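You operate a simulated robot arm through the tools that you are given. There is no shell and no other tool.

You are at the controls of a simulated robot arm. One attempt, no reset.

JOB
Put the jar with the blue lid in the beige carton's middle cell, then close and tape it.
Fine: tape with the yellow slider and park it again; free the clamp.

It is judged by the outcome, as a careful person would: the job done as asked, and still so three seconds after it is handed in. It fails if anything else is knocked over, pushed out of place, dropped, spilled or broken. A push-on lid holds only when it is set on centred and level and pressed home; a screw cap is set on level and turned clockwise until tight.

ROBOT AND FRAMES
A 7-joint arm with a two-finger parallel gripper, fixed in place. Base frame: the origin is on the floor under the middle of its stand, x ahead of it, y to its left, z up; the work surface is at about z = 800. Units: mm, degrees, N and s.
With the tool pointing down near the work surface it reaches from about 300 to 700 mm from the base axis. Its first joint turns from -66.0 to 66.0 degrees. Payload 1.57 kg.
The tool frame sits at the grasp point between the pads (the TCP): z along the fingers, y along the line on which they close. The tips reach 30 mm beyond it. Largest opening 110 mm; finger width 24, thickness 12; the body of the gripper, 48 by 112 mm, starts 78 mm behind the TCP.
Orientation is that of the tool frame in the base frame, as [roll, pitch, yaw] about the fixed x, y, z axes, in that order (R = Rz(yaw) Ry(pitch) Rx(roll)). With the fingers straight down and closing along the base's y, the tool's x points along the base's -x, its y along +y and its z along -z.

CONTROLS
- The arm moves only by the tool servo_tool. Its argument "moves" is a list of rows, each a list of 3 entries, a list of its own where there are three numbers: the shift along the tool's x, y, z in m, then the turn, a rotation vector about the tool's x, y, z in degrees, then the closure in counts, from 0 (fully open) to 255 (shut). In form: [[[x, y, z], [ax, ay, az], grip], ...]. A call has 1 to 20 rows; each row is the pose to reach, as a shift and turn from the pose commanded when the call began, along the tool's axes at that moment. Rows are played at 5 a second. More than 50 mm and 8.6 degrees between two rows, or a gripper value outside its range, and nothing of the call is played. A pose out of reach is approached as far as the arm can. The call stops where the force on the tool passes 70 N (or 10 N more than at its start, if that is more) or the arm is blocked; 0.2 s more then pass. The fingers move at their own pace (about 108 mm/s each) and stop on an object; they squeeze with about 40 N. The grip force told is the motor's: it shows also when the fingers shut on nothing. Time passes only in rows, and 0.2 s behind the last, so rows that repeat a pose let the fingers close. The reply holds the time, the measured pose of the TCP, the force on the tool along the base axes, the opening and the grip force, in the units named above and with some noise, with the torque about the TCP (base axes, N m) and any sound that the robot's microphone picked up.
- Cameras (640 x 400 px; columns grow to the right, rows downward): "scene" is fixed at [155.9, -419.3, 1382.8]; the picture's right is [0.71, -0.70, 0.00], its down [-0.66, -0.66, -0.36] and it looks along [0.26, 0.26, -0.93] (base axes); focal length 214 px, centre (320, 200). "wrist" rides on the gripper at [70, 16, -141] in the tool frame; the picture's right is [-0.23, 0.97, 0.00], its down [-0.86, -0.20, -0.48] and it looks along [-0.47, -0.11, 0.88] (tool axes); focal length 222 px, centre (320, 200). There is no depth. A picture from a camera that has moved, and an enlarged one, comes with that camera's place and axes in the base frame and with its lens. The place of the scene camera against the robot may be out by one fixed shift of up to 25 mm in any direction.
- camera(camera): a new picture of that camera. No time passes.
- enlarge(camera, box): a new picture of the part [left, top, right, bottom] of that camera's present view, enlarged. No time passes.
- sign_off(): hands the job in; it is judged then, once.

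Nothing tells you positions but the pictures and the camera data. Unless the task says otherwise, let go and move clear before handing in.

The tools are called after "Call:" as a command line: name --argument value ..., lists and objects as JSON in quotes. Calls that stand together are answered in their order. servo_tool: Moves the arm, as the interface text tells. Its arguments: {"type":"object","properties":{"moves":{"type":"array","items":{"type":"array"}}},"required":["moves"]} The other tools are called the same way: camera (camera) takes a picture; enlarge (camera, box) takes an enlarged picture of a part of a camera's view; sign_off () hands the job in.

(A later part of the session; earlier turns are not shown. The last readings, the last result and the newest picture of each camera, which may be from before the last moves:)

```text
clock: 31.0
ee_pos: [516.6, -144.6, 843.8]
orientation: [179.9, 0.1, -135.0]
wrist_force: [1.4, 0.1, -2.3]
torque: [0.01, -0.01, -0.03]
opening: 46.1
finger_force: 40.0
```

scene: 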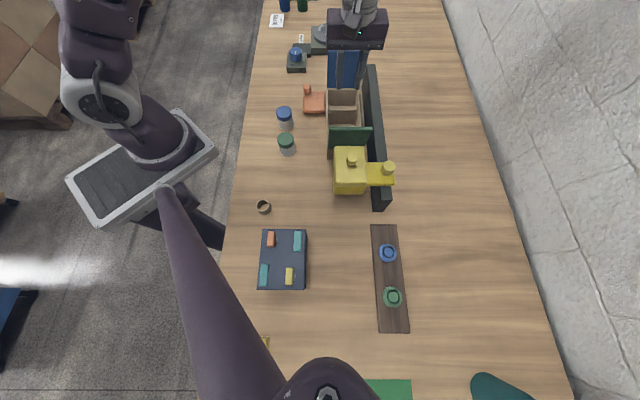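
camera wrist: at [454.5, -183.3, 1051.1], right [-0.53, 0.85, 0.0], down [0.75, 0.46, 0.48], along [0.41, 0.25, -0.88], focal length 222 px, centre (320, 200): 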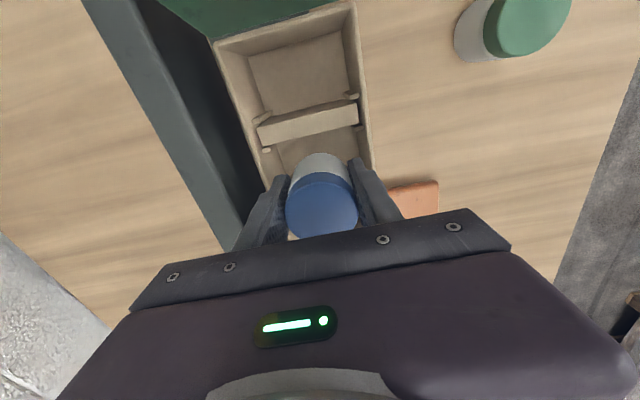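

No floor contact yet; lowering 1 mm at a time.

Call:
servo_tool --moves '[[[0, 0, 0.001], [0, 0, 0], 255], [[0, 0, 0.002], [0, 0, 0], 255], [[0, 0, 0.002], [0, 0, 0], 255]]'

Call:
servo_tool --moves '[[[0, 0, 0.001], [0, 0, 0], 255], [[0, 0, 0.002], [0, 0, 0], 255], [[0, 0, 0.002], [0, 0, 0], 255]]'

Call:
enlarge --camera "scene" --box '[300, 50, 400, 140]'

```text
clock: 31.8
ee_pos: [516.3, -145.5, 841.9]
orientation: [180.0, 0.0, -134.9]
wrist_force: [0.6, 0.6, -1.2]
torque: [-0.03, -0.01, 0.01]
opening: 46.4
finger_force: 40.1
```

```text
clock: 32.6
ee_pos: [517.1, -145.4, 839.4]
orientation: [180.0, 0.0, -135.0]
wrist_force: [0.8, 0.8, -0.7]
torque: [-0.02, 0.0, -0.03]
opening: 46.3
finger_force: 39.6
```

```text
4.44 times, centred on (350, 95) of scene
camera zoom: at [155.9, -419.3, 1382.8], right [0.71, -0.7, 0.0], down [-0.66, -0.66, -0.36], along [0.26, 0.26, -0.93], focal length 953 px, centre (187, 667)
```

zoom: 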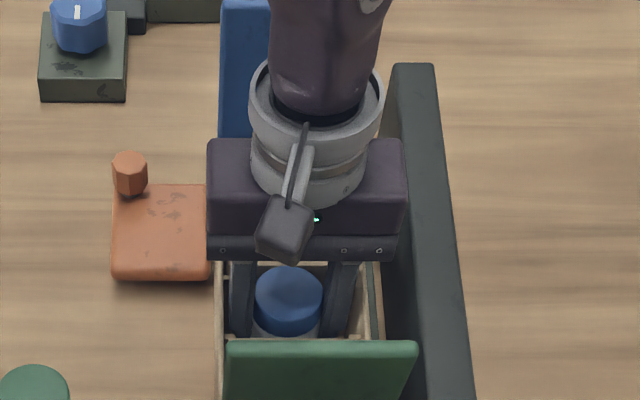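

Call:
servo_tool --moves '[[[0, 0, 0.001], [0, 0, 0], 255], [[0, 0, 0.001], [0, 0, 0], 255]]'

Call:
servo_tool --moves '[[[0, 0, 0.001], [0, 0, 0], 255], [[0, 0, 0.001], [0, 0, 0], 255]]'

Call:
servo_tool --moves '[[[0, 0, 0.001], [0, 0, 0], 255], [[0, 0, 0.001], [0, 0, 0], 255]]'

```text
clock: 33.2
ee_pos: [515.7, -146.9, 838.9]
orientation: [-179.8, 0.1, -135.0]
wrist_force: [1.3, -0.4, 9.4]
torque: [0.03, -0.03, 0.0]
opening: 46.6
finger_force: 40.1
```

```text
clock: 33.8
ee_pos: [515.7, -145.7, 840.2]
orientation: [-179.8, 0.1, -134.9]
wrist_force: [-1.2, 0.9, 37.2]
torque: [0.21, 0.0, 0.02]
opening: 46.4
finger_force: 39.8
```

```text
clock: 34.4
ee_pos: [515.7, -146.0, 838.3]
orientation: [-179.9, 0.1, -135.0]
wrist_force: [4.6, -0.6, 40.3]
torque: [0.16, -0.22, 0.03]
opening: 46.2
finger_force: 39.9
```

The jar is resting on the cell floor (≈40 N contact). I relieve the pressure, open just enough (~53 mm), and rise straight out.

Call:
servo_tool --moves '[[[0, 0, -0.001], [0, 0, 0], 255], [[0, 0, -0.002], [0, 0, 0], 255], [[0, 0, -0.002], [0, 0, 0], 140], [[0, 0, -0.002], [0, 0, 0], 132], [[0, 0, -0.002], [0, 0, 0], 132]]'

Call:
camera --camera "wrist"

Call:
enlarge --camera "scene" --box '[310, 70, 390, 140]'

```text
clock: 35.6
ee_pos: [514.8, -145.3, 838.6]
orientation: [-179.9, 0.0, -134.9]
wrist_force: [-0.4, 0.7, 0.3]
torque: [-0.04, 0.0, 0.0]
opening: 53.4
finger_force: 0.3
```

```text
taken
camera wrist: at [453.1, -182.6, 980.7], right [-0.53, 0.85, 0.0], down [0.75, 0.46, 0.48], along [0.41, 0.25, -0.88], focal length 222 px, centre (320, 200)
```

wrist: 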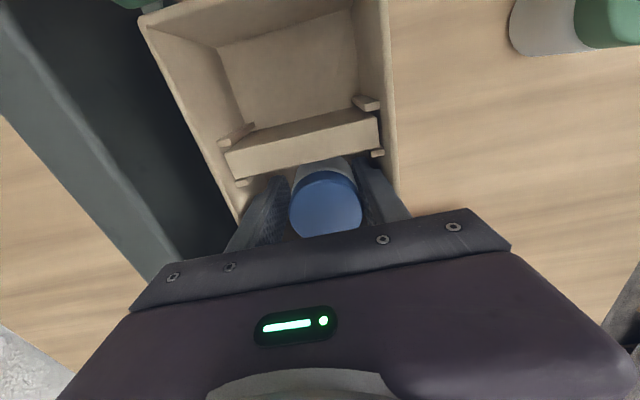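

```text
5.71 times, centred on (350, 105) of scene
camera zoom: at [155.9, -419.3, 1382.8], right [0.71, -0.7, 0.0], down [-0.66, -0.66, -0.36], along [0.26, 0.26, -0.93], focal length 1226 px, centre (149, 743)
```

zoom: 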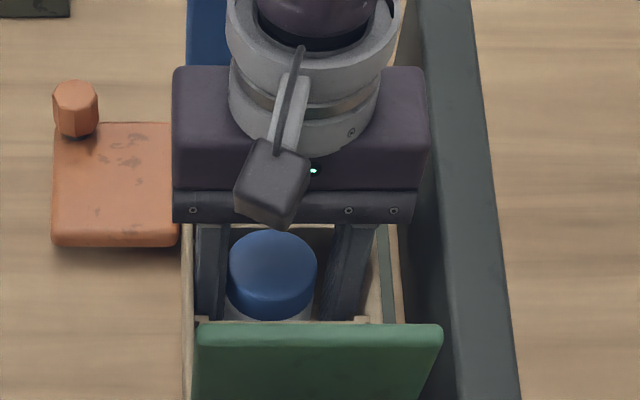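

Released with no contact force. Rising straight out of the cell.

Call:
servo_tool --moves '[[[0, 0, -0.004], [0, 0, 0], 132], [[0, 0, -0.012], [0, 0, 0], 132], [[0, 0, -0.022], [0, 0, 0], 132], [[0, 0, -0.034], [0, 0, 0], 132], [[0, 0, -0.05], [0, 0, 0], 132], [[0, 0, -0.075], [0, 0, 0], 132], [[0, 0, -0.11], [0, 0, 0], 132], [[0, 0, -0.15], [0, 0, 0], 132], [[0, 0, -0.19], [0, 0, 0], 132], [[0, 0, -0.225], [0, 0, 0], 132], [[0, 0, -0.225], [0, 0, 0], 132]]'

Call:
camera --camera "wrist"

Call:
enlarge --camera "scene" --box '[280, 30, 410, 220]'

```text
clock: 38.0
ee_pos: [517.0, -145.4, 1062.6]
orientation: [179.9, 0.0, -135.0]
wrist_force: [0.9, 0.4, -1.0]
torque: [-0.02, -0.01, 0.0]
opening: 53.1
finger_force: 0.1
```

```text
taken
camera wrist: at [454.2, -182.3, 1205.5], right [-0.53, 0.85, 0.0], down [0.75, 0.46, 0.48], along [0.41, 0.25, -0.88], focal length 222 px, centre (320, 200)
```

wrist: 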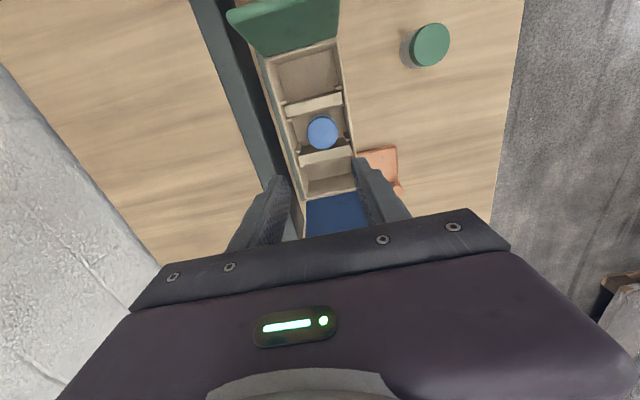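

```text
2.11 times, centred on (345, 125) of scene
camera zoom: at [155.9, -419.3, 1382.8], right [0.71, -0.7, 0.0], down [-0.66, -0.66, -0.36], along [0.26, 0.26, -0.93], focal length 452 px, centre (267, 358)
```

zoom: 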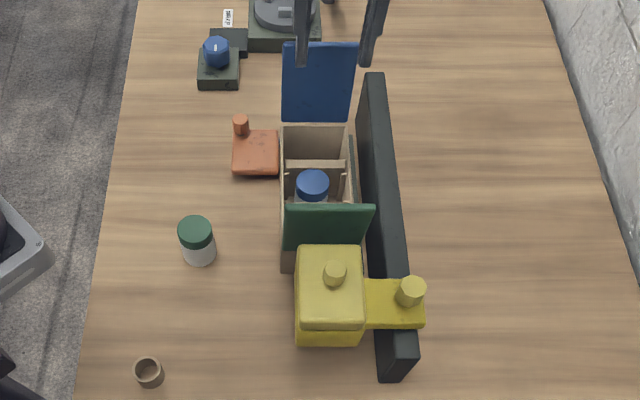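

The jar stands upright in the middle cell. Before closing, I want a good look at the green flap and the yellow slider head, so I move back along the carton axis at a safe height.

Call:
servo_tool --moves '[[[0.03, 0, 0], [0, 0, 0], 132], [[0.06, 0, 0], [0, 0, 0], 132], [[0.09, 0, 0], [0, 0, 0], 132], [[0.12, 0, 0], [0, 0, 0], 132], [[0.12, 0, 0], [0, 0, 0], 132]]'

Call:
camera --camera "wrist"

Call:
enlarge --camera "wrist" --box '[200, 0, 400, 200]'

```text
clock: 39.2
ee_pos: [431.6, -231.1, 1061.9]
orientation: [179.9, 0.0, -135.0]
wrist_force: [0.7, -1.0, -1.0]
torque: [0.0, -0.01, 0.04]
opening: 52.9
finger_force: 0.1
```

```text
taken
camera wrist: at [369.5, -268.7, 1204.3], right [-0.53, 0.85, 0.0], down [0.75, 0.46, 0.48], along [0.41, 0.25, -0.88], focal length 222 px, centre (320, 200)
```

wrist: 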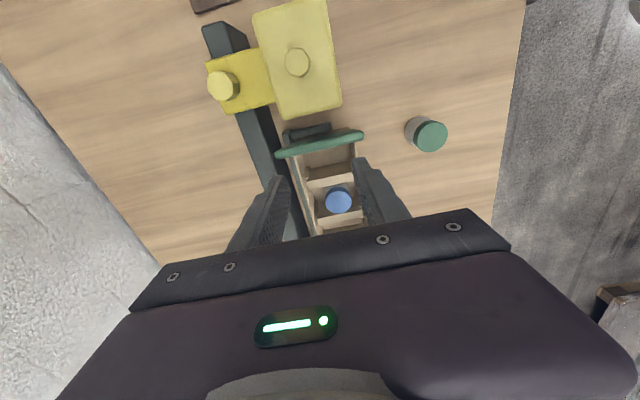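

```text
2.00 times, centred on (300, 100) of wrist
camera zoom: at [369.5, -268.7, 1204.3], right [-0.53, 0.85, 0.0], down [0.75, 0.46, 0.48], along [0.41, 0.25, -0.88], focal length 444 px, centre (360, 400)
```

zoom: 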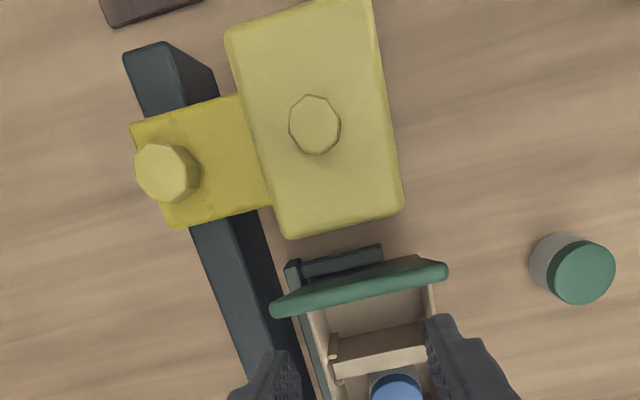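

The flaps each lean outward about 15° and are about half the carton's length; the head is parked ~27 mm behind the green flap. I'll take a tilted side view from the robot side to understand the slider head height and the clamp before touching them.

Call:
servo_tool --moves '[[[-0.004, 0.008, 0], [0, 0, 8], 132], [[-0.008, 0.017, 0], [0, 0, 16], 132], [[-0.012, 0.025, 0], [0, 0, 24], 132], [[-0.016, 0.033, 0], [0, 0, 32], 132], [[-0.02, 0.042, 0], [0, 0, 40], 132], [[-0.024, 0.05, 0], [0, 0, 48], 132], [[-0.028, 0.058, 0], [0, 0, 56], 132], [[-0.032, 0.067, 0], [0, 0, 64], 132], [[-0.036, 0.075, 0], [0, 0, 72], 132], [[-0.04, 0.083, 0], [0, 0, 80], 132], [[-0.044, 0.092, 0], [0, 0, 88], 132], [[-0.044, 0.092, 0], [0, 0, 90], 132]]'

Call:
servo_tool --moves '[[[0, 0, 0], [0, -7, 0], 132], [[0, 0, 0], [0, -14, 0], 132], [[0, 0, 0], [0, -21, 0], 132], [[0, 0, 0], [0, -28, 0], 132], [[0, 0, 0], [0, -35, 0], 132], [[0, 0, 0], [0, -35, 0], 132]]'

Call:
camera --camera "wrist"

Call:
camera --camera "scene"

```text
clock: 41.8
ee_pos: [397.3, -133.5, 1063.4]
orientation: [180.0, 0.0, 134.9]
wrist_force: [-1.0, -0.3, 0.6]
torque: [0.02, -0.02, 0.0]
opening: 53.2
finger_force: 0.0
```

```text
clock: 43.2
ee_pos: [397.1, -135.0, 1064.9]
orientation: [179.9, 35.2, 135.2]
wrist_force: [-0.2, 0.2, -0.4]
torque: [0.0, -0.03, -0.02]
opening: 52.9
finger_force: 0.0
out of reach, approached as far as the arm can: row 4, 5
```

```text
taken
camera wrist: at [309.3, -24.2, 1140.2], right [0.82, 0.56, 0.13], down [0.16, -0.44, 0.88], along [0.55, -0.7, -0.45], focal length 222 px, centre (320, 200)
```

wrist: 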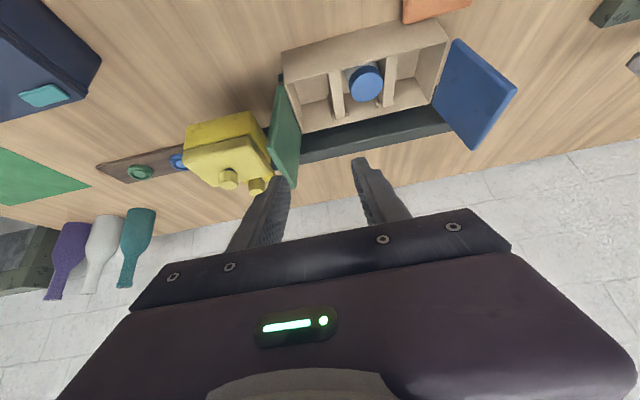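

```text
taken
```

scene: 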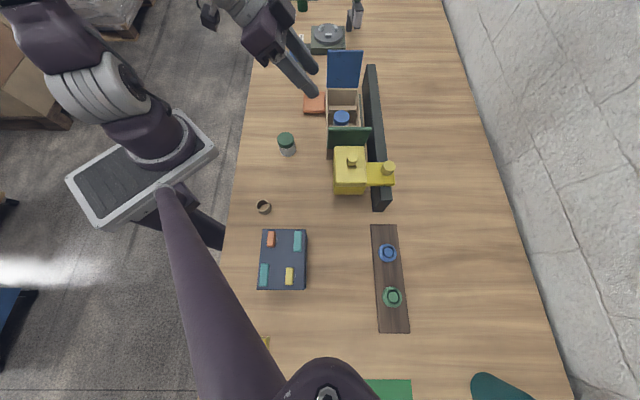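

Good side view. I'll enlarge the slider head, the flaps and the clamp from here.

Call:
enlarge --camera "wrist" --box '[170, 60, 330, 210]'

Call:
enlarge --camera "wrist" --box '[270, 0, 530, 170]'

Call:
enlarge --camera "scene" --box '[320, 120, 410, 215]'

```text
2.67 times, centred on (250, 135) of wrist
camera zoom: at [309.3, -24.2, 1140.2], right [0.82, 0.56, 0.13], down [0.16, -0.44, 0.88], along [0.55, -0.7, -0.45], focal length 592 px, centre (507, 373)
```

zoom: 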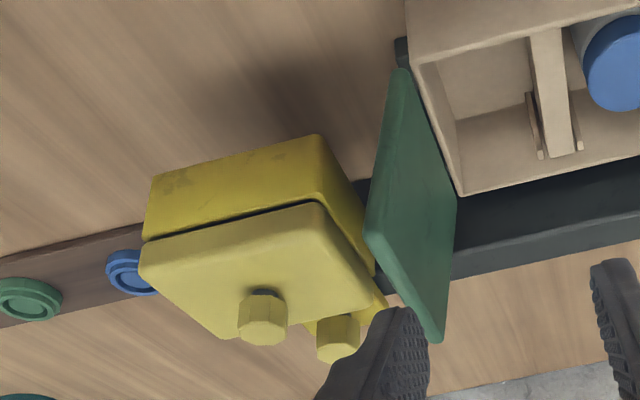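

```text
2.35 times, centred on (400, 85) of wrist
camera zoom: at [309.3, -24.2, 1140.2], right [0.82, 0.56, 0.13], down [0.16, -0.44, 0.88], along [0.55, -0.7, -0.45], focal length 523 px, centre (132, 471)
```

zoom: 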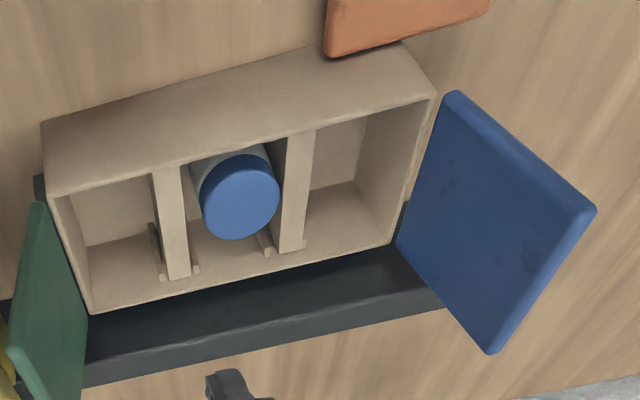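

```text
4.21 times, centred on (365, 168) of scene
camera zoom: at [155.9, -419.3, 1382.8], right [0.71, -0.7, 0.0], down [-0.66, -0.66, -0.36], along [0.26, 0.26, -0.93], focal length 903 px, centre (130, 337)
```

zoom: 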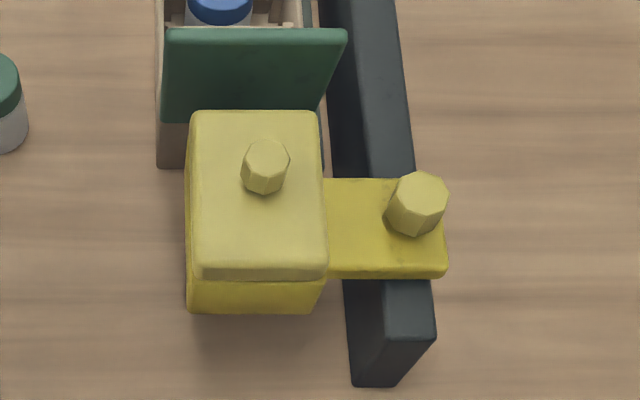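

From this view: slider body spans z ≈ 884–930 with a cap and knob on top, carton rim ≈ 874, blue flap top ≈ (u +125, z 970). Now I untilt, shut the fingers, and travel high to a point just outside the blue flap.

Call:
servo_tool --moves '[[[0, 0, 0], [0, 7, 0], 255], [[0, 0, 0], [0, 14, 0], 255], [[0, 0, 0], [0, 21, 0], 255], [[0, 0, 0], [0, 28, 0], 255], [[0, 0, 0], [0, 35, 0], 255], [[0, 0, 0], [0, 35, 0], 255]]'

Call:
servo_tool --moves '[[[-0.015, 0.035, 0], [0, 0, 0], 255], [[-0.03, 0.075, 0], [0, 0, 0], 255], [[-0.047, 0.118, 0], [0, 0, 0], 255], [[-0.065, 0.16, 0], [0, 0, 0], 255], [[-0.08, 0.2, 0], [0, 0, 0], 255], [[-0.0937, 0.2366, 0], [0, 0, 0], 255], [[-0.0937, 0.2366, 0], [0, 0, 0], 255]]'

Call:
camera --camera "wrist"

Call:
camera --camera "scene"

```text
clock: 44.6
ee_pos: [396.9, -133.4, 1064.7]
orientation: [-179.9, -0.2, 134.9]
wrist_force: [-0.1, 0.2, -0.6]
torque: [0.0, -0.01, 0.0]
opening: 0.0
finger_force: 21.7
```

```text
clock: 46.2
ee_pos: [630.3, -32.2, 1065.0]
orientation: [-179.9, 0.0, 135.0]
wrist_force: [-0.4, -0.3, -0.1]
torque: [0.0, -0.01, -0.02]
opening: 0.1
finger_force: 21.5
```

```text
taken
camera wrist: at [591.3, 28.6, 1207.1], right [0.85, 0.53, 0.0], down [0.46, -0.75, 0.48], along [0.25, -0.41, -0.88], focal length 222 px, centre (320, 200)
```

wrist: 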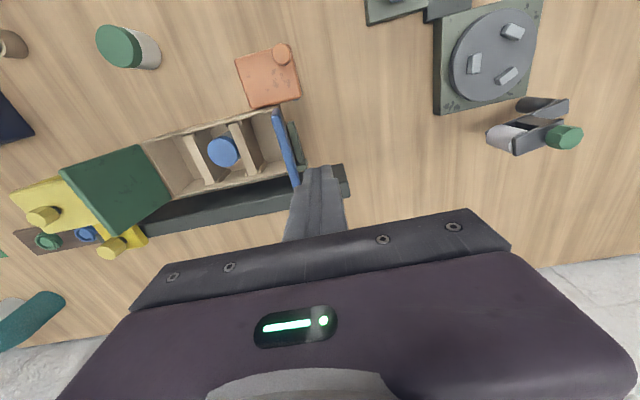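

```text
taken
```

scene: 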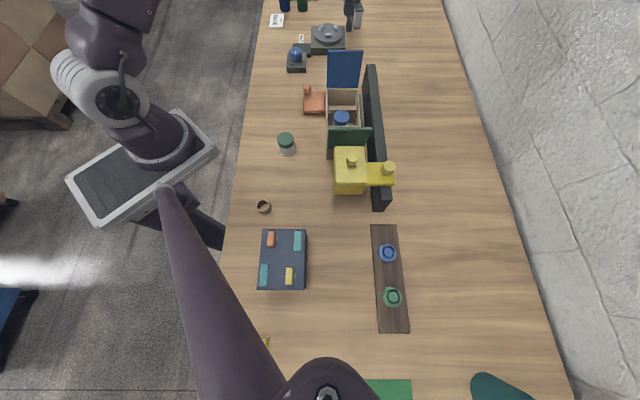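

The closed fingers are just outside the blue flap (≈19 mm gap). I'll descend so the tips are at z ≈ 930 and re-check.

Call:
servo_tool --moves '[[[0, 0, 0.03], [0, 0, 0], 255], [[0, 0, 0.06], [0, 0, 0], 255], [[0, 0, 0.085], [0, 0, 0], 255], [[0, 0, 0.105], [0, 0, 0], 255], [[0, 0, 0.105], [0, 0, 0], 255]]'

Call:
camera --camera "wrist"

Call:
enlarge --camera "wrist" --box '[200, 80, 380, 240]'

Call:
enlarge --camera "scene" --box '[290, 10, 410, 140]'

```text
clock: 47.4
ee_pos: [632.7, -33.4, 960.2]
orientation: [-180.0, 0.0, 135.0]
wrist_force: [0.3, 0.2, 0.2]
torque: [0.02, 0.0, 0.0]
opening: 0.0
finger_force: 20.8
```

```text
taken
camera wrist: at [591.6, 28.1, 1102.7], right [0.85, 0.53, 0.0], down [0.46, -0.75, 0.48], along [0.25, -0.41, -0.88], focal length 222 px, centre (320, 200)
```

wrist: 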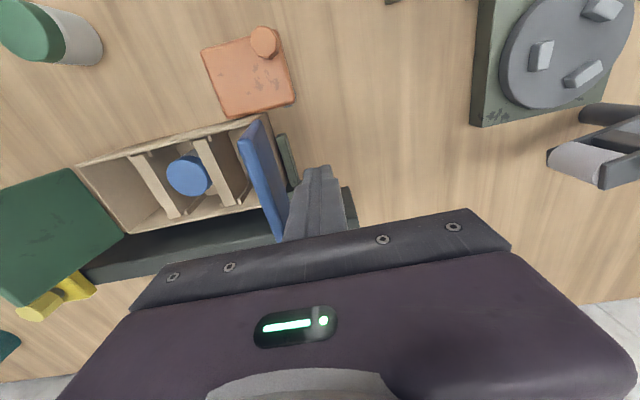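

```text
2.50 times, centred on (290, 160) of wrist
camera zoom: at [591.6, 28.1, 1102.7], right [0.85, 0.53, 0.0], down [0.46, -0.75, 0.48], along [0.25, -0.41, -0.88], focal length 555 px, centre (395, 300)
```

zoom: 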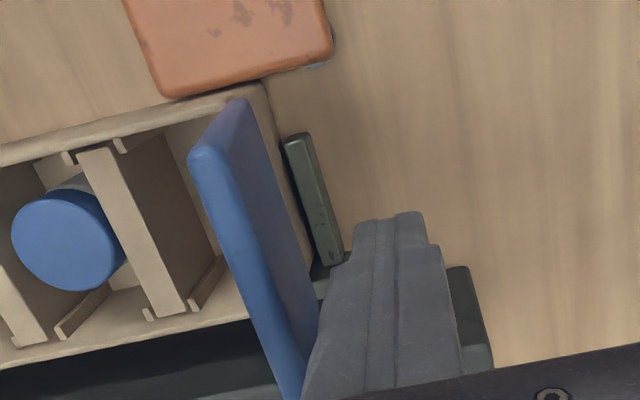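

```text
3.08 times, centred on (350, 75) of scene
camera zoom: at [155.9, -419.3, 1382.8], right [0.71, -0.7, 0.0], down [-0.66, -0.66, -0.36], along [0.26, 0.26, -0.93], focal length 660 px, centre (228, 585)
```

zoom: 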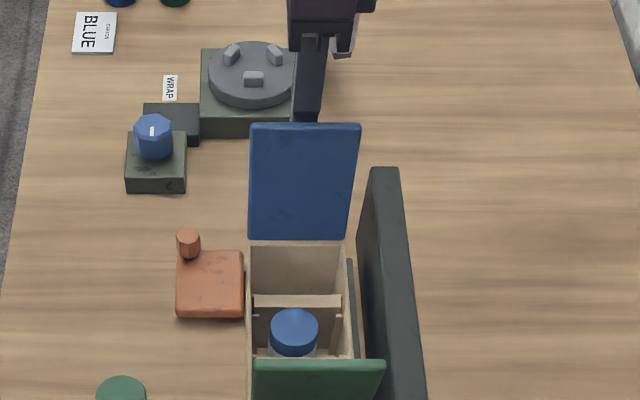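

The fingers are behind the blue flap. I'll push it inward on an arc around its hinge, first only a little past vertical, watching force.

Call:
servo_tool --moves '[[[0, -0.01, 0], [0, 0, 0], 255], [[0, -0.02, 0], [0, 0, 0], 255], [[0, -0.029, 0], [0, 0, 0], 255], [[0, -0.036, 0], [0, 0, 0], 255], [[0, -0.043, 0], [0, 0, 0], 255], [[0, -0.05, 0], [0, 0, 0], 255], [[0, -0.057, 0.001], [0, 0, 0], 255], [[0, -0.064, 0.002], [0, 0, 0], 255]]'

Call:
camera --camera "wrist"

Call:
enlarge --camera "scene" --box '[290, 10, 410, 140]'

```text
clock: 49.2
ee_pos: [586.5, -77.1, 956.0]
orientation: [179.9, -0.1, 135.0]
wrist_force: [-0.5, -0.7, 0.9]
torque: [0.01, 0.0, 0.0]
opening: 0.0
finger_force: 21.2
```

```text
taken
camera wrist: at [546.2, -16.6, 1098.5], right [0.85, 0.53, 0.0], down [0.46, -0.75, 0.48], along [0.25, -0.41, -0.88], focal length 222 px, centre (320, 200)
```

wrist: 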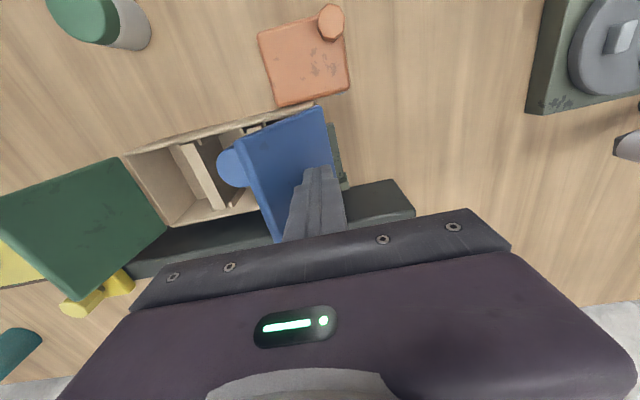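

```text
3.08 times, centred on (350, 75) of scene
camera zoom: at [155.9, -419.3, 1382.8], right [0.71, -0.7, 0.0], down [-0.66, -0.66, -0.36], along [0.26, 0.26, -0.93], focal length 660 px, centre (228, 585)
```

zoom: 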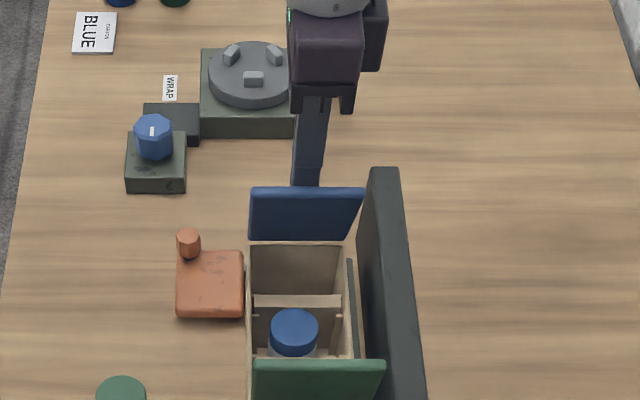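

The flap follows with almost no resistance. Continuing the arc inward and down.

Call:
servo_tool --moves '[[[0, -0.008, 0.002], [0, 0, 0], 255], [[0, -0.016, 0.006], [0, 0, 0], 255], [[0, -0.023, 0.011], [0, 0, 0], 255], [[0, -0.03, 0.017], [0, 0, 0], 255], [[0, -0.036, 0.024], [0, 0, 0], 255], [[0, -0.041, 0.031], [0, 0, 0], 255], [[0, -0.045, 0.038], [0, 0, 0], 255], [[0, -0.048, 0.044], [0, 0, 0], 255]]'

Call:
camera --camera "wrist"

Call:
enlarge --camera "scene" --box '[290, 10, 410, 140]'

```text
clock: 51.0
ee_pos: [551.0, -112.0, 912.8]
orientation: [-180.0, 0.0, 135.0]
wrist_force: [-0.6, 1.0, 0.4]
torque: [0.03, -0.01, -0.02]
opening: 0.0
finger_force: 21.4
```

```text
taken
camera wrist: at [511.6, -50.9, 1054.3], right [0.85, 0.53, 0.0], down [0.46, -0.75, 0.48], along [0.25, -0.41, -0.88], focal length 222 px, centre (320, 200)
```

wrist: 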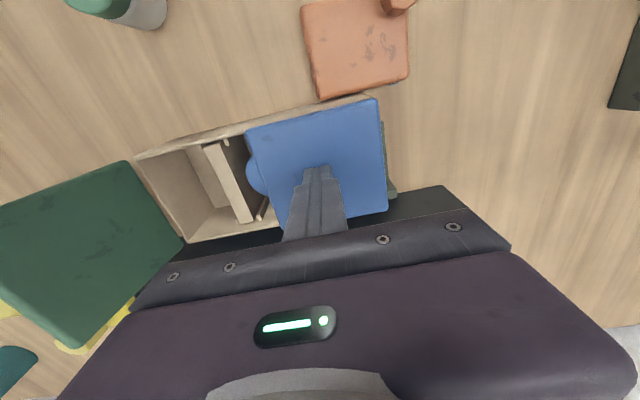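

```text
3.08 times, centred on (350, 75) of scene
camera zoom: at [155.9, -419.3, 1382.8], right [0.71, -0.7, 0.0], down [-0.66, -0.66, -0.36], along [0.26, 0.26, -0.93], focal length 660 px, centre (228, 585)
```

zoom: 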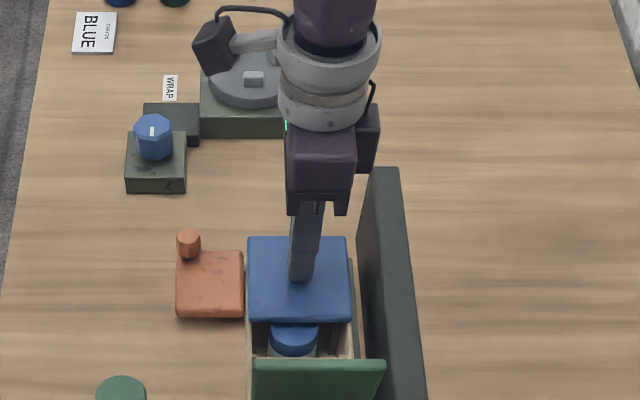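

The blue flap is almost flat. Pressing it down gently in small steps until contact force appears.

Call:
servo_tool --moves '[[[0, -0.003, 0.002], [0, 0, 0], 255], [[0, -0.004, 0.004], [0, 0, 0], 255], [[0, -0.004, 0.004], [0, 0, 0], 255]]'

Call:
servo_tool --moves '[[[0, 0, 0.001], [0, 0, 0], 255], [[0, 0, 0.002], [0, 0, 0], 255], [[0, 0, 0.002], [0, 0, 0], 255]]'

Call:
enlarge --camera "scene" --box '[300, 60, 400, 140]'

```text
clock: 51.8
ee_pos: [550.0, -113.7, 910.2]
orientation: [179.8, 0.2, 135.0]
wrist_force: [3.0, 9.5, 29.0]
torque: [0.38, -0.05, -0.14]
opening: 0.0
finger_force: 21.3
```

```text
clock: 52.6
ee_pos: [549.2, -114.4, 908.5]
orientation: [179.8, 0.3, 134.9]
wrist_force: [-0.4, 13.0, 59.1]
torque: [0.65, 0.0, 0.01]
opening: 0.0
finger_force: 21.4
```

```text
5.00 times, centred on (350, 100) of scene
camera zoom: at [154.9, -418.8, 1383.1], right [0.71, -0.7, 0.0], down [-0.66, -0.66, -0.36], along [0.26, 0.26, -0.93], focal length 1072 px, centre (170, 700)
```

zoom: 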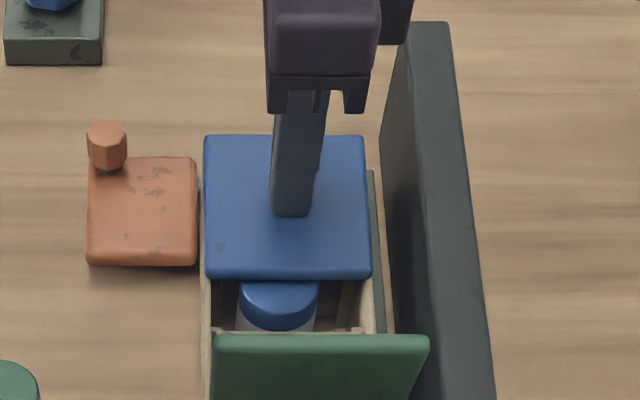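

The blue flap is flat (≈59 N contact). I back off and see whether it stays down.

Call:
servo_tool --moves '[[[0, 0, -0.004], [0, 0, 0], 255], [[0, 0, -0.01], [0, 0, 0], 255], [[0, 0, -0.03], [0, 0, 0], 255], [[0, 0, -0.06], [0, 0, 0], 255], [[0, 0, -0.1], [0, 0, 0], 255], [[0, 0, -0.14], [0, 0, 0], 255], [[0, 0, -0.16], [0, 0, 0], 255], [[0, 0, -0.16], [0, 0, 0], 255]]'

Call:
camera --camera "wrist"

Call:
enlarge --camera "scene" --box '[300, 40, 400, 140]'

```text
clock: 54.4
ee_pos: [549.3, -114.8, 1067.2]
orientation: [-180.0, 0.0, 135.0]
wrist_force: [-0.3, -0.3, -0.2]
torque: [-0.01, 0.0, -0.01]
opening: 0.0
finger_force: 20.8
```

```text
taken
camera wrist: at [509.5, -53.3, 1209.3], right [0.85, 0.53, 0.0], down [0.46, -0.75, 0.48], along [0.25, -0.41, -0.88], focal length 222 px, centre (320, 200)
```

wrist: 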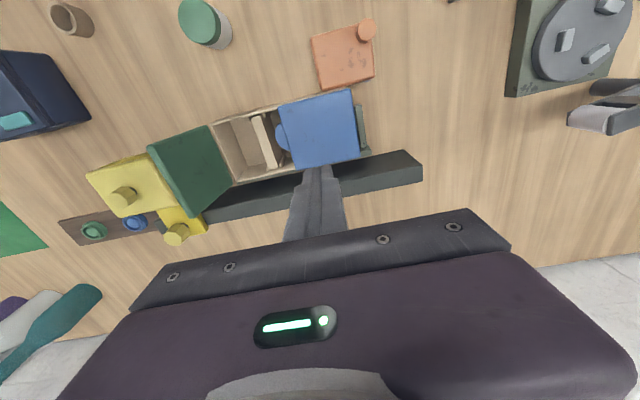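

```text
4.00 times, centred on (350, 90) of scene
camera zoom: at [155.9, -419.3, 1382.8], right [0.71, -0.7, 0.0], down [-0.66, -0.66, -0.36], along [0.26, 0.26, -0.93], focal length 858 px, centre (200, 640)
```

zoom: 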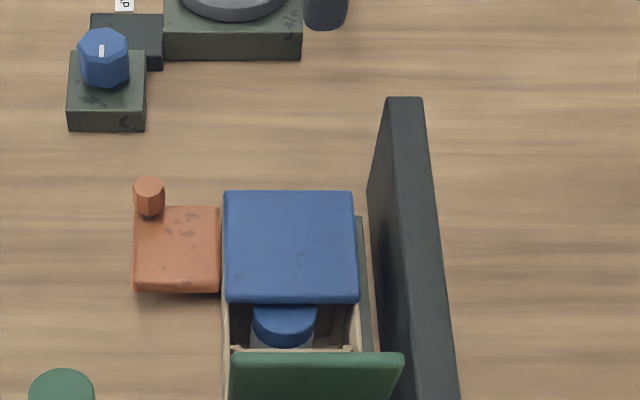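

The blue flap stays closed. Now I move high along the carton axis to just behind the green flap (above the slider head).

Call:
servo_tool --moves '[[[0, -0.03, 0], [0, 0, 0], 255], [[0, -0.07, 0], [0, 0, 0], 255], [[0, -0.11, 0], [0, 0, 0], 255], [[0, -0.15, 0], [0, 0, 0], 255], [[0, -0.185, 0], [0, 0, 0], 255], [[0, -0.205, 0], [0, 0, 0], 255], [[0, -0.205, 0.02], [0, 0, 0], 255], [[0, -0.205, 0.045], [0, 0, 0], 255], [[0, -0.205, 0.045], [0, 0, 0], 255]]'

Call:
camera --camera "wrist"

Call:
enlarge --camera "wrist" --box '[220, 70, 420, 240]'

Call:
enlarge --camera "scene" --box '[300, 70, 420, 220]'

```text
clock: 56.4
ee_pos: [403.7, -259.2, 1021.2]
orientation: [180.0, 0.1, 135.0]
wrist_force: [0.1, 0.9, -0.3]
torque: [0.0, -0.01, 0.01]
opening: 0.0
finger_force: 21.6
```

```text
taken
camera wrist: at [364.2, -197.6, 1162.9], right [0.85, 0.53, 0.0], down [0.46, -0.75, 0.48], along [0.25, -0.41, -0.88], focal length 222 px, centre (320, 200)
```

wrist: 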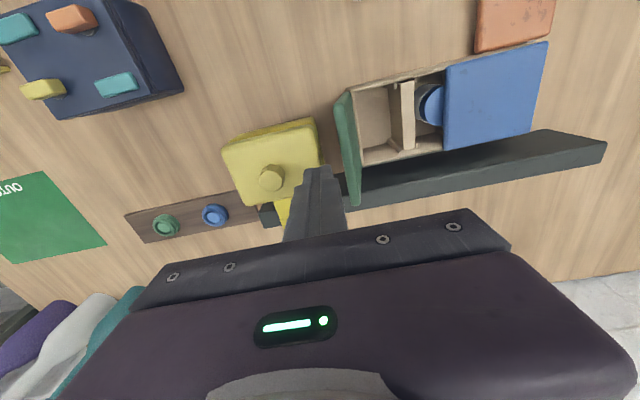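

```text
2.35 times, centred on (320, 155) of wrist
camera zoom: at [364.2, -197.6, 1162.9], right [0.85, 0.53, 0.0], down [0.46, -0.75, 0.48], along [0.25, -0.41, -0.88], focal length 523 px, centre (320, 306)
```

zoom: 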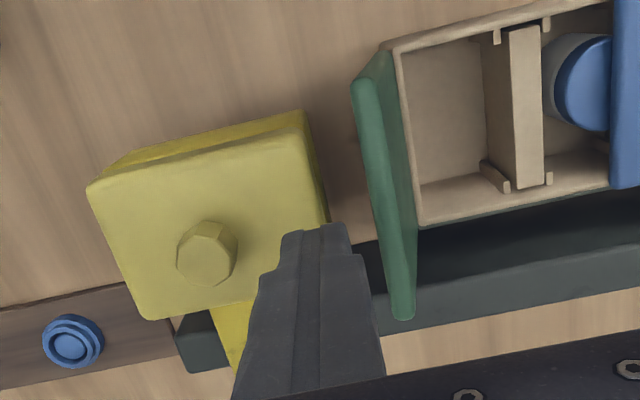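

```text
2.67 times, centred on (360, 145) of scene
camera zoom: at [155.9, -419.3, 1382.8], right [0.71, -0.7, 0.0], down [-0.66, -0.66, -0.36], along [0.26, 0.26, -0.93], focal length 572 px, centre (213, 347)
```

zoom: 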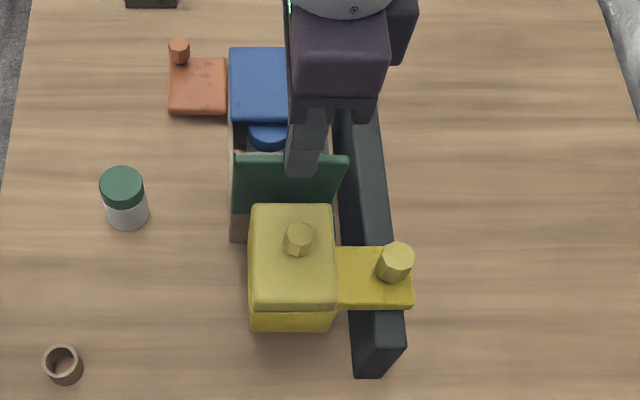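

The fingers are ≈10 mm behind the green flap's top edge and above the slider head. I'll lower the tips to z ≈ 955 and begin pushing the flap inward, dropping lower once clear of the head.

Call:
servo_tool --moves '[[[0, 0, 0.018], [0, 0, 0], 255], [[0, 0, 0.034], [0, 0, 0], 255], [[0, 0, 0.034], [0, 0, 0], 255]]'

Call:
enlarge --camera "wrist" --box '[220, 70, 420, 240]'

Call:
enlarge --camera "scene" --box '[310, 100, 410, 200]'

```text
clock: 57.2
ee_pos: [404.4, -259.9, 987.5]
orientation: [-179.9, -0.1, 135.0]
wrist_force: [-0.3, -0.1, -0.3]
torque: [0.03, -0.01, 0.02]
opening: 0.1
finger_force: 21.8
```

```text
2.35 times, centred on (320, 155) of wrist
camera zoom: at [363.8, -198.2, 1129.2], right [0.85, 0.53, 0.0], down [0.46, -0.75, 0.48], along [0.25, -0.41, -0.88], focal length 523 px, centre (320, 306)
```

zoom: 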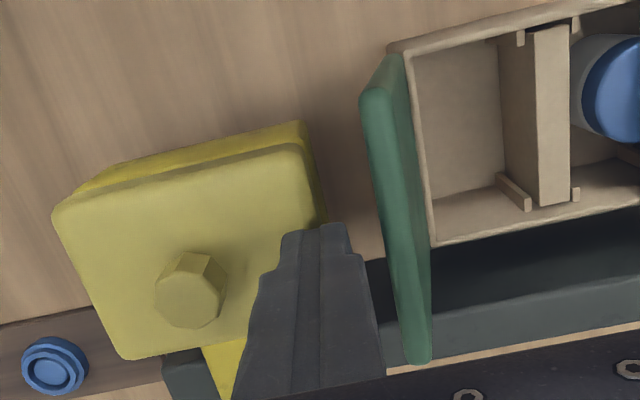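

```text
4.00 times, centred on (360, 150) of scene
camera zoom: at [155.9, -419.3, 1382.8], right [0.71, -0.7, 0.0], down [-0.66, -0.66, -0.36], along [0.26, 0.26, -0.93], focal length 858 px, centre (160, 400)
```

zoom: 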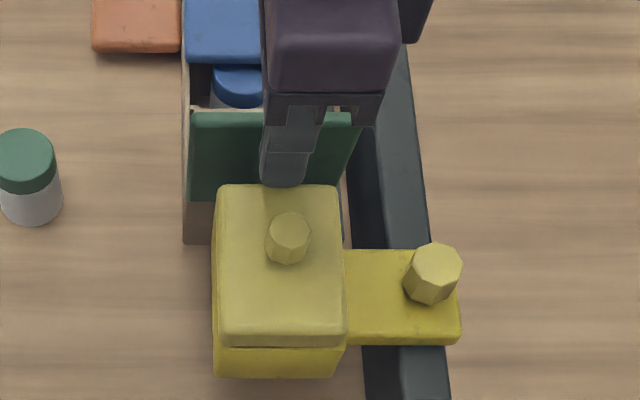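

No contact so far. Pushing the green flap inward now, lowering as the fingers clear the head.

Call:
servo_tool --moves '[[[0, 0.01, 0], [0, 0, 0], 255], [[0, 0.019, 0], [0, 0, 0], 255], [[0, 0.028, 0.002], [0, 0, 0], 255], [[0, 0.036, 0.008], [0, 0, 0], 255], [[0, 0.044, 0.014], [0, 0, 0], 255], [[0, 0.052, 0.02], [0, 0, 0], 255], [[0, 0.06, 0.024], [0, 0, 0], 255], [[0, 0.066, 0.027], [0, 0, 0], 255]]'

Call:
enlarge --camera "wrist" --box '[220, 70, 420, 240]'

Call:
enlarge --camera "scene" --box '[300, 80, 420, 200]'

```text
clock: 59.0
ee_pos: [450.9, -212.8, 961.2]
orientation: [-180.0, 0.1, 135.0]
wrist_force: [-0.8, -0.3, 0.3]
torque: [0.01, 0.01, 0.0]
opening: 0.1
finger_force: 21.3
```

```text
2.35 times, centred on (320, 155) of wrist
camera zoom: at [410.7, -152.1, 1103.0], right [0.85, 0.53, 0.0], down [0.46, -0.75, 0.48], along [0.25, -0.41, -0.88], focal length 523 px, centre (320, 306)
```

zoom: 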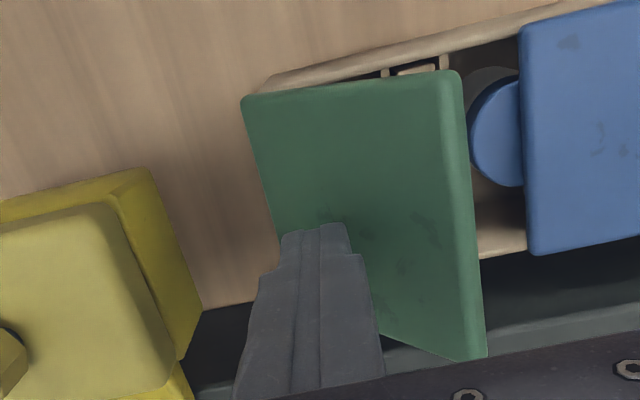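

```text
3.33 times, centred on (360, 140) of scene
camera zoom: at [155.9, -419.3, 1382.8], right [0.71, -0.7, 0.0], down [-0.66, -0.66, -0.36], along [0.26, 0.26, -0.93], focal length 715 px, centre (187, 400)
```

zoom: 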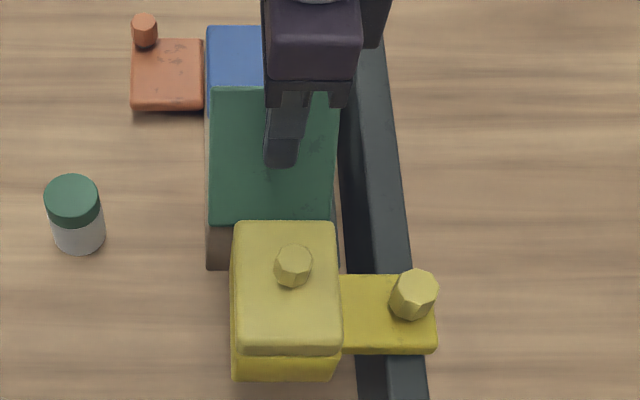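

The green flap folds in smoothly. Continuing the arc down to nearly flat.

Call:
servo_tool --moves '[[[0, 0.009, 0.004], [0, 0, 0], 255], [[0, 0.017, 0.01], [0, 0, 0], 255], [[0, 0.024, 0.017], [0, 0, 0], 255], [[0, 0.03, 0.024], [0, 0, 0], 255], [[0, 0.035, 0.031], [0, 0, 0], 255], [[0, 0.039, 0.038], [0, 0, 0], 255], [[0, 0.042, 0.045], [0, 0, 0], 255], [[0, 0.044, 0.049], [0, 0, 0], 255]]'

Call:
enlarge --camera "wrist" --box '[220, 70, 420, 240]'

Call:
enlarge --camera "scene" --box '[300, 80, 420, 200]'

```text
clock: 60.8
ee_pos: [481.0, -182.3, 911.6]
orientation: [180.0, 0.0, 135.1]
wrist_force: [0.1, -0.1, 0.1]
torque: [-0.01, -0.01, -0.02]
opening: 0.0
finger_force: 21.6
```

```text
2.35 times, centred on (320, 155) of wrist
camera zoom: at [442.1, -120.4, 1053.5], right [0.85, 0.53, 0.0], down [0.46, -0.75, 0.48], along [0.25, -0.41, -0.88], focal length 523 px, centre (320, 306)
```

zoom: 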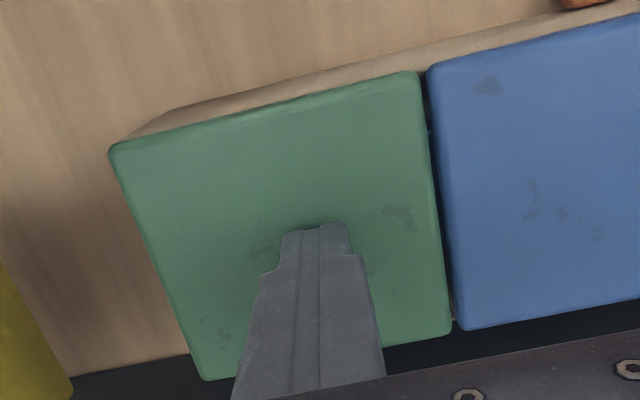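

```text
3.33 times, centred on (360, 140) of scene
camera zoom: at [155.9, -419.3, 1382.8], right [0.71, -0.7, 0.0], down [-0.66, -0.66, -0.36], along [0.26, 0.26, -0.93], focal length 715 px, centre (187, 400)
```

zoom: 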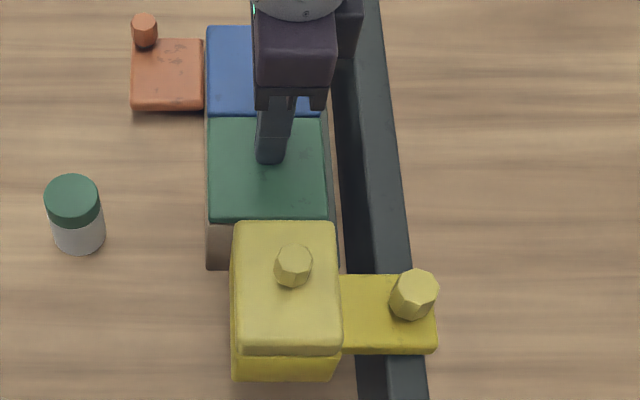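

Call:
servo_tool --moves '[[[0, 0, 0.002], [0, 0, 0], 255], [[0, 0, 0.003], [0, 0, 0], 255], [[0, 0, 0.003], [0, 0, 0], 255]]'

Call:
servo_tool --moves '[[[0, 0, -0.004], [0, 0, 0], 255], [[0, 0, -0.01], [0, 0, 0], 255], [[0, 0, -0.03], [0, 0, 0], 255], [[0, 0, -0.06], [0, 0, 0], 255], [[0, 0, -0.1], [0, 0, 0], 255], [[0, 0, -0.14], [0, 0, 0], 255], [[0, 0, -0.16], [0, 0, 0], 255], [[0, 0, -0.16], [0, 0, 0], 255]]'

Call:
camera --camera "wrist"

Call:
enlarge --camera "wrist" --box '[180, 60, 420, 220]'

Call:
enlarge --camera "scene" --box '[300, 60, 420, 200]'

```text
clock: 61.6
ee_pos: [480.9, -181.4, 910.6]
orientation: [179.9, 0.1, 135.0]
wrist_force: [1.4, 1.9, 23.0]
torque: [0.05, 0.01, -0.05]
opening: 0.2
finger_force: 21.6
```

```text
clock: 63.4
ee_pos: [482.0, -181.4, 1070.4]
orientation: [-179.9, -0.1, 135.0]
wrist_force: [-0.1, -0.6, 0.7]
torque: [0.0, 0.01, 0.02]
opening: 0.0
finger_force: 21.3
```

```text
taken
camera wrist: at [441.8, -120.5, 1211.7], right [0.85, 0.53, 0.0], down [0.46, -0.75, 0.48], along [0.25, -0.41, -0.88], focal length 222 px, centre (320, 200)
```

wrist: 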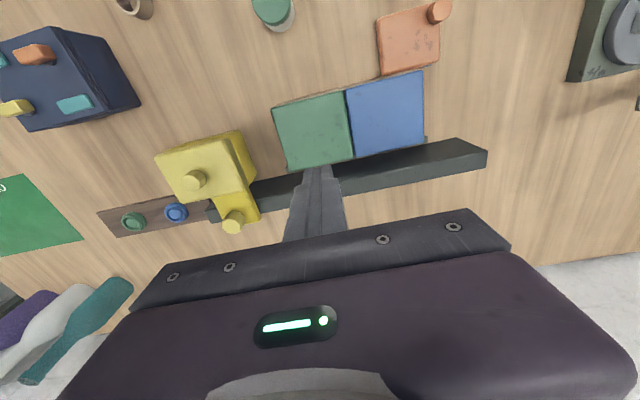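

```text
2.50 times, centred on (300, 140) of wrist
camera zoom: at [441.8, -120.5, 1211.7], right [0.85, 0.53, 0.0], down [0.46, -0.75, 0.48], along [0.25, -0.41, -0.88], focal length 555 px, centre (370, 350)
```

zoom: 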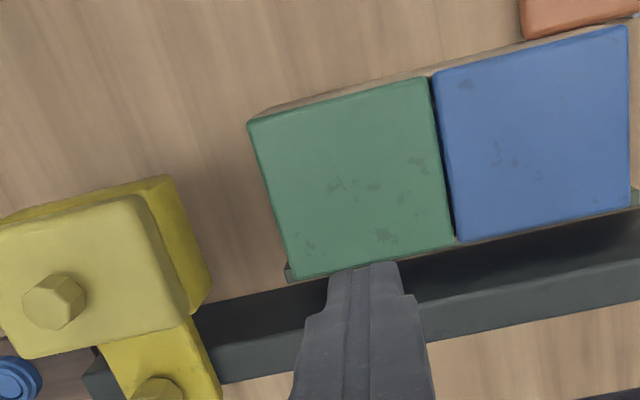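

```text
2.86 times, centred on (360, 130) of scene
camera zoom: at [155.9, -419.3, 1382.8], right [0.71, -0.7, 0.0], down [-0.66, -0.66, -0.36], along [0.26, 0.26, -0.93], focal length 613 px, centre (206, 400)
```

zoom: 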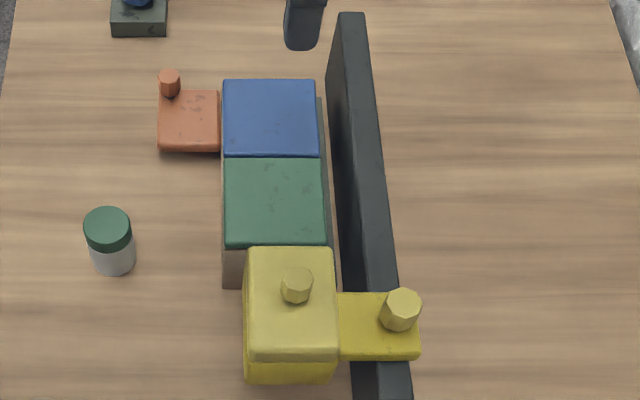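

Both flaps are flat and closed. Now I study the slider's head and its two knobs at high zoom before touching it.

Call:
enlarge --camera "wrist" --box '[145, 120, 275, 240]'

Call:
enlarge --camera "scene" --box '[328, 140, 400, 200]'

Call:
enlarge --camera "wrist" --box '[0, 150, 120, 260]'

Call:
enlarge --camera "wrist" --box '[370, 0, 470, 80]'

```text
3.33 times, centred on (210, 180) of wrist
camera zoom: at [441.8, -120.5, 1211.7], right [0.85, 0.53, 0.0], down [0.46, -0.75, 0.48], along [0.25, -0.41, -0.88], focal length 740 px, centre (687, 267)
```

zoom: 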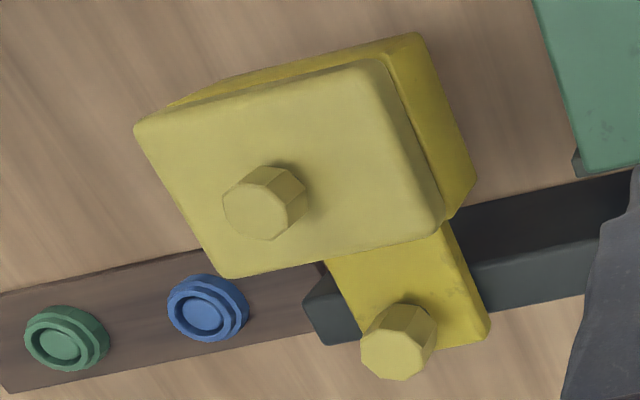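

```text
6.67 times, centred on (364, 170) of scene
camera zoom: at [155.9, -419.3, 1382.8], right [0.71, -0.7, 0.0], down [-0.66, -0.66, -0.36], along [0.26, 0.26, -0.93], focal length 1430 px, centre (27, 400)
```

zoom: 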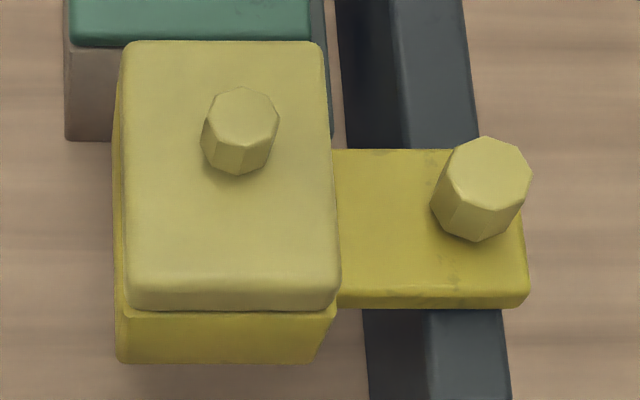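

```text
3.64 times, centred on (60, 205) of wrist
camera zoom: at [441.8, -120.5, 1211.7], right [0.85, 0.53, 0.0], down [0.46, -0.75, 0.48], along [0.25, -0.41, -0.88], focal length 808 px, centre (1266, 182)
```

zoom: 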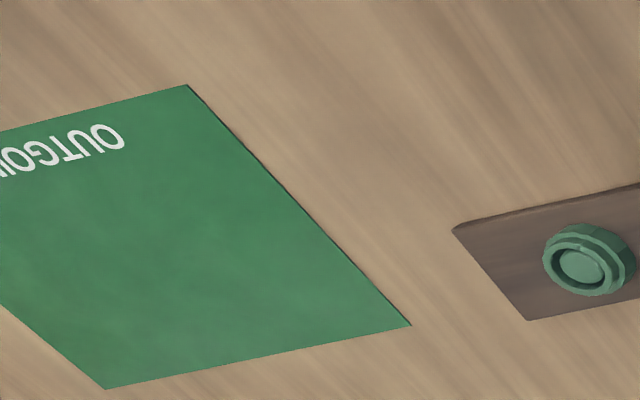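

```text
5.00 times, centred on (420, 40) of wrist
camera zoom: at [441.8, -120.5, 1211.7], right [0.85, 0.53, 0.0], down [0.46, -0.75, 0.48], along [0.25, -0.41, -0.88], focal length 1111 px, centre (-180, 1000)
```

zoom: 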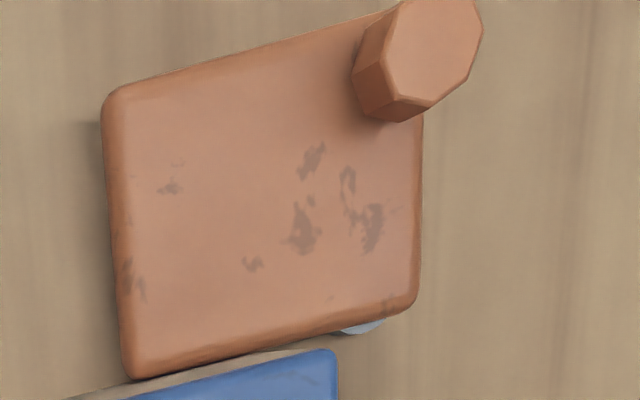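

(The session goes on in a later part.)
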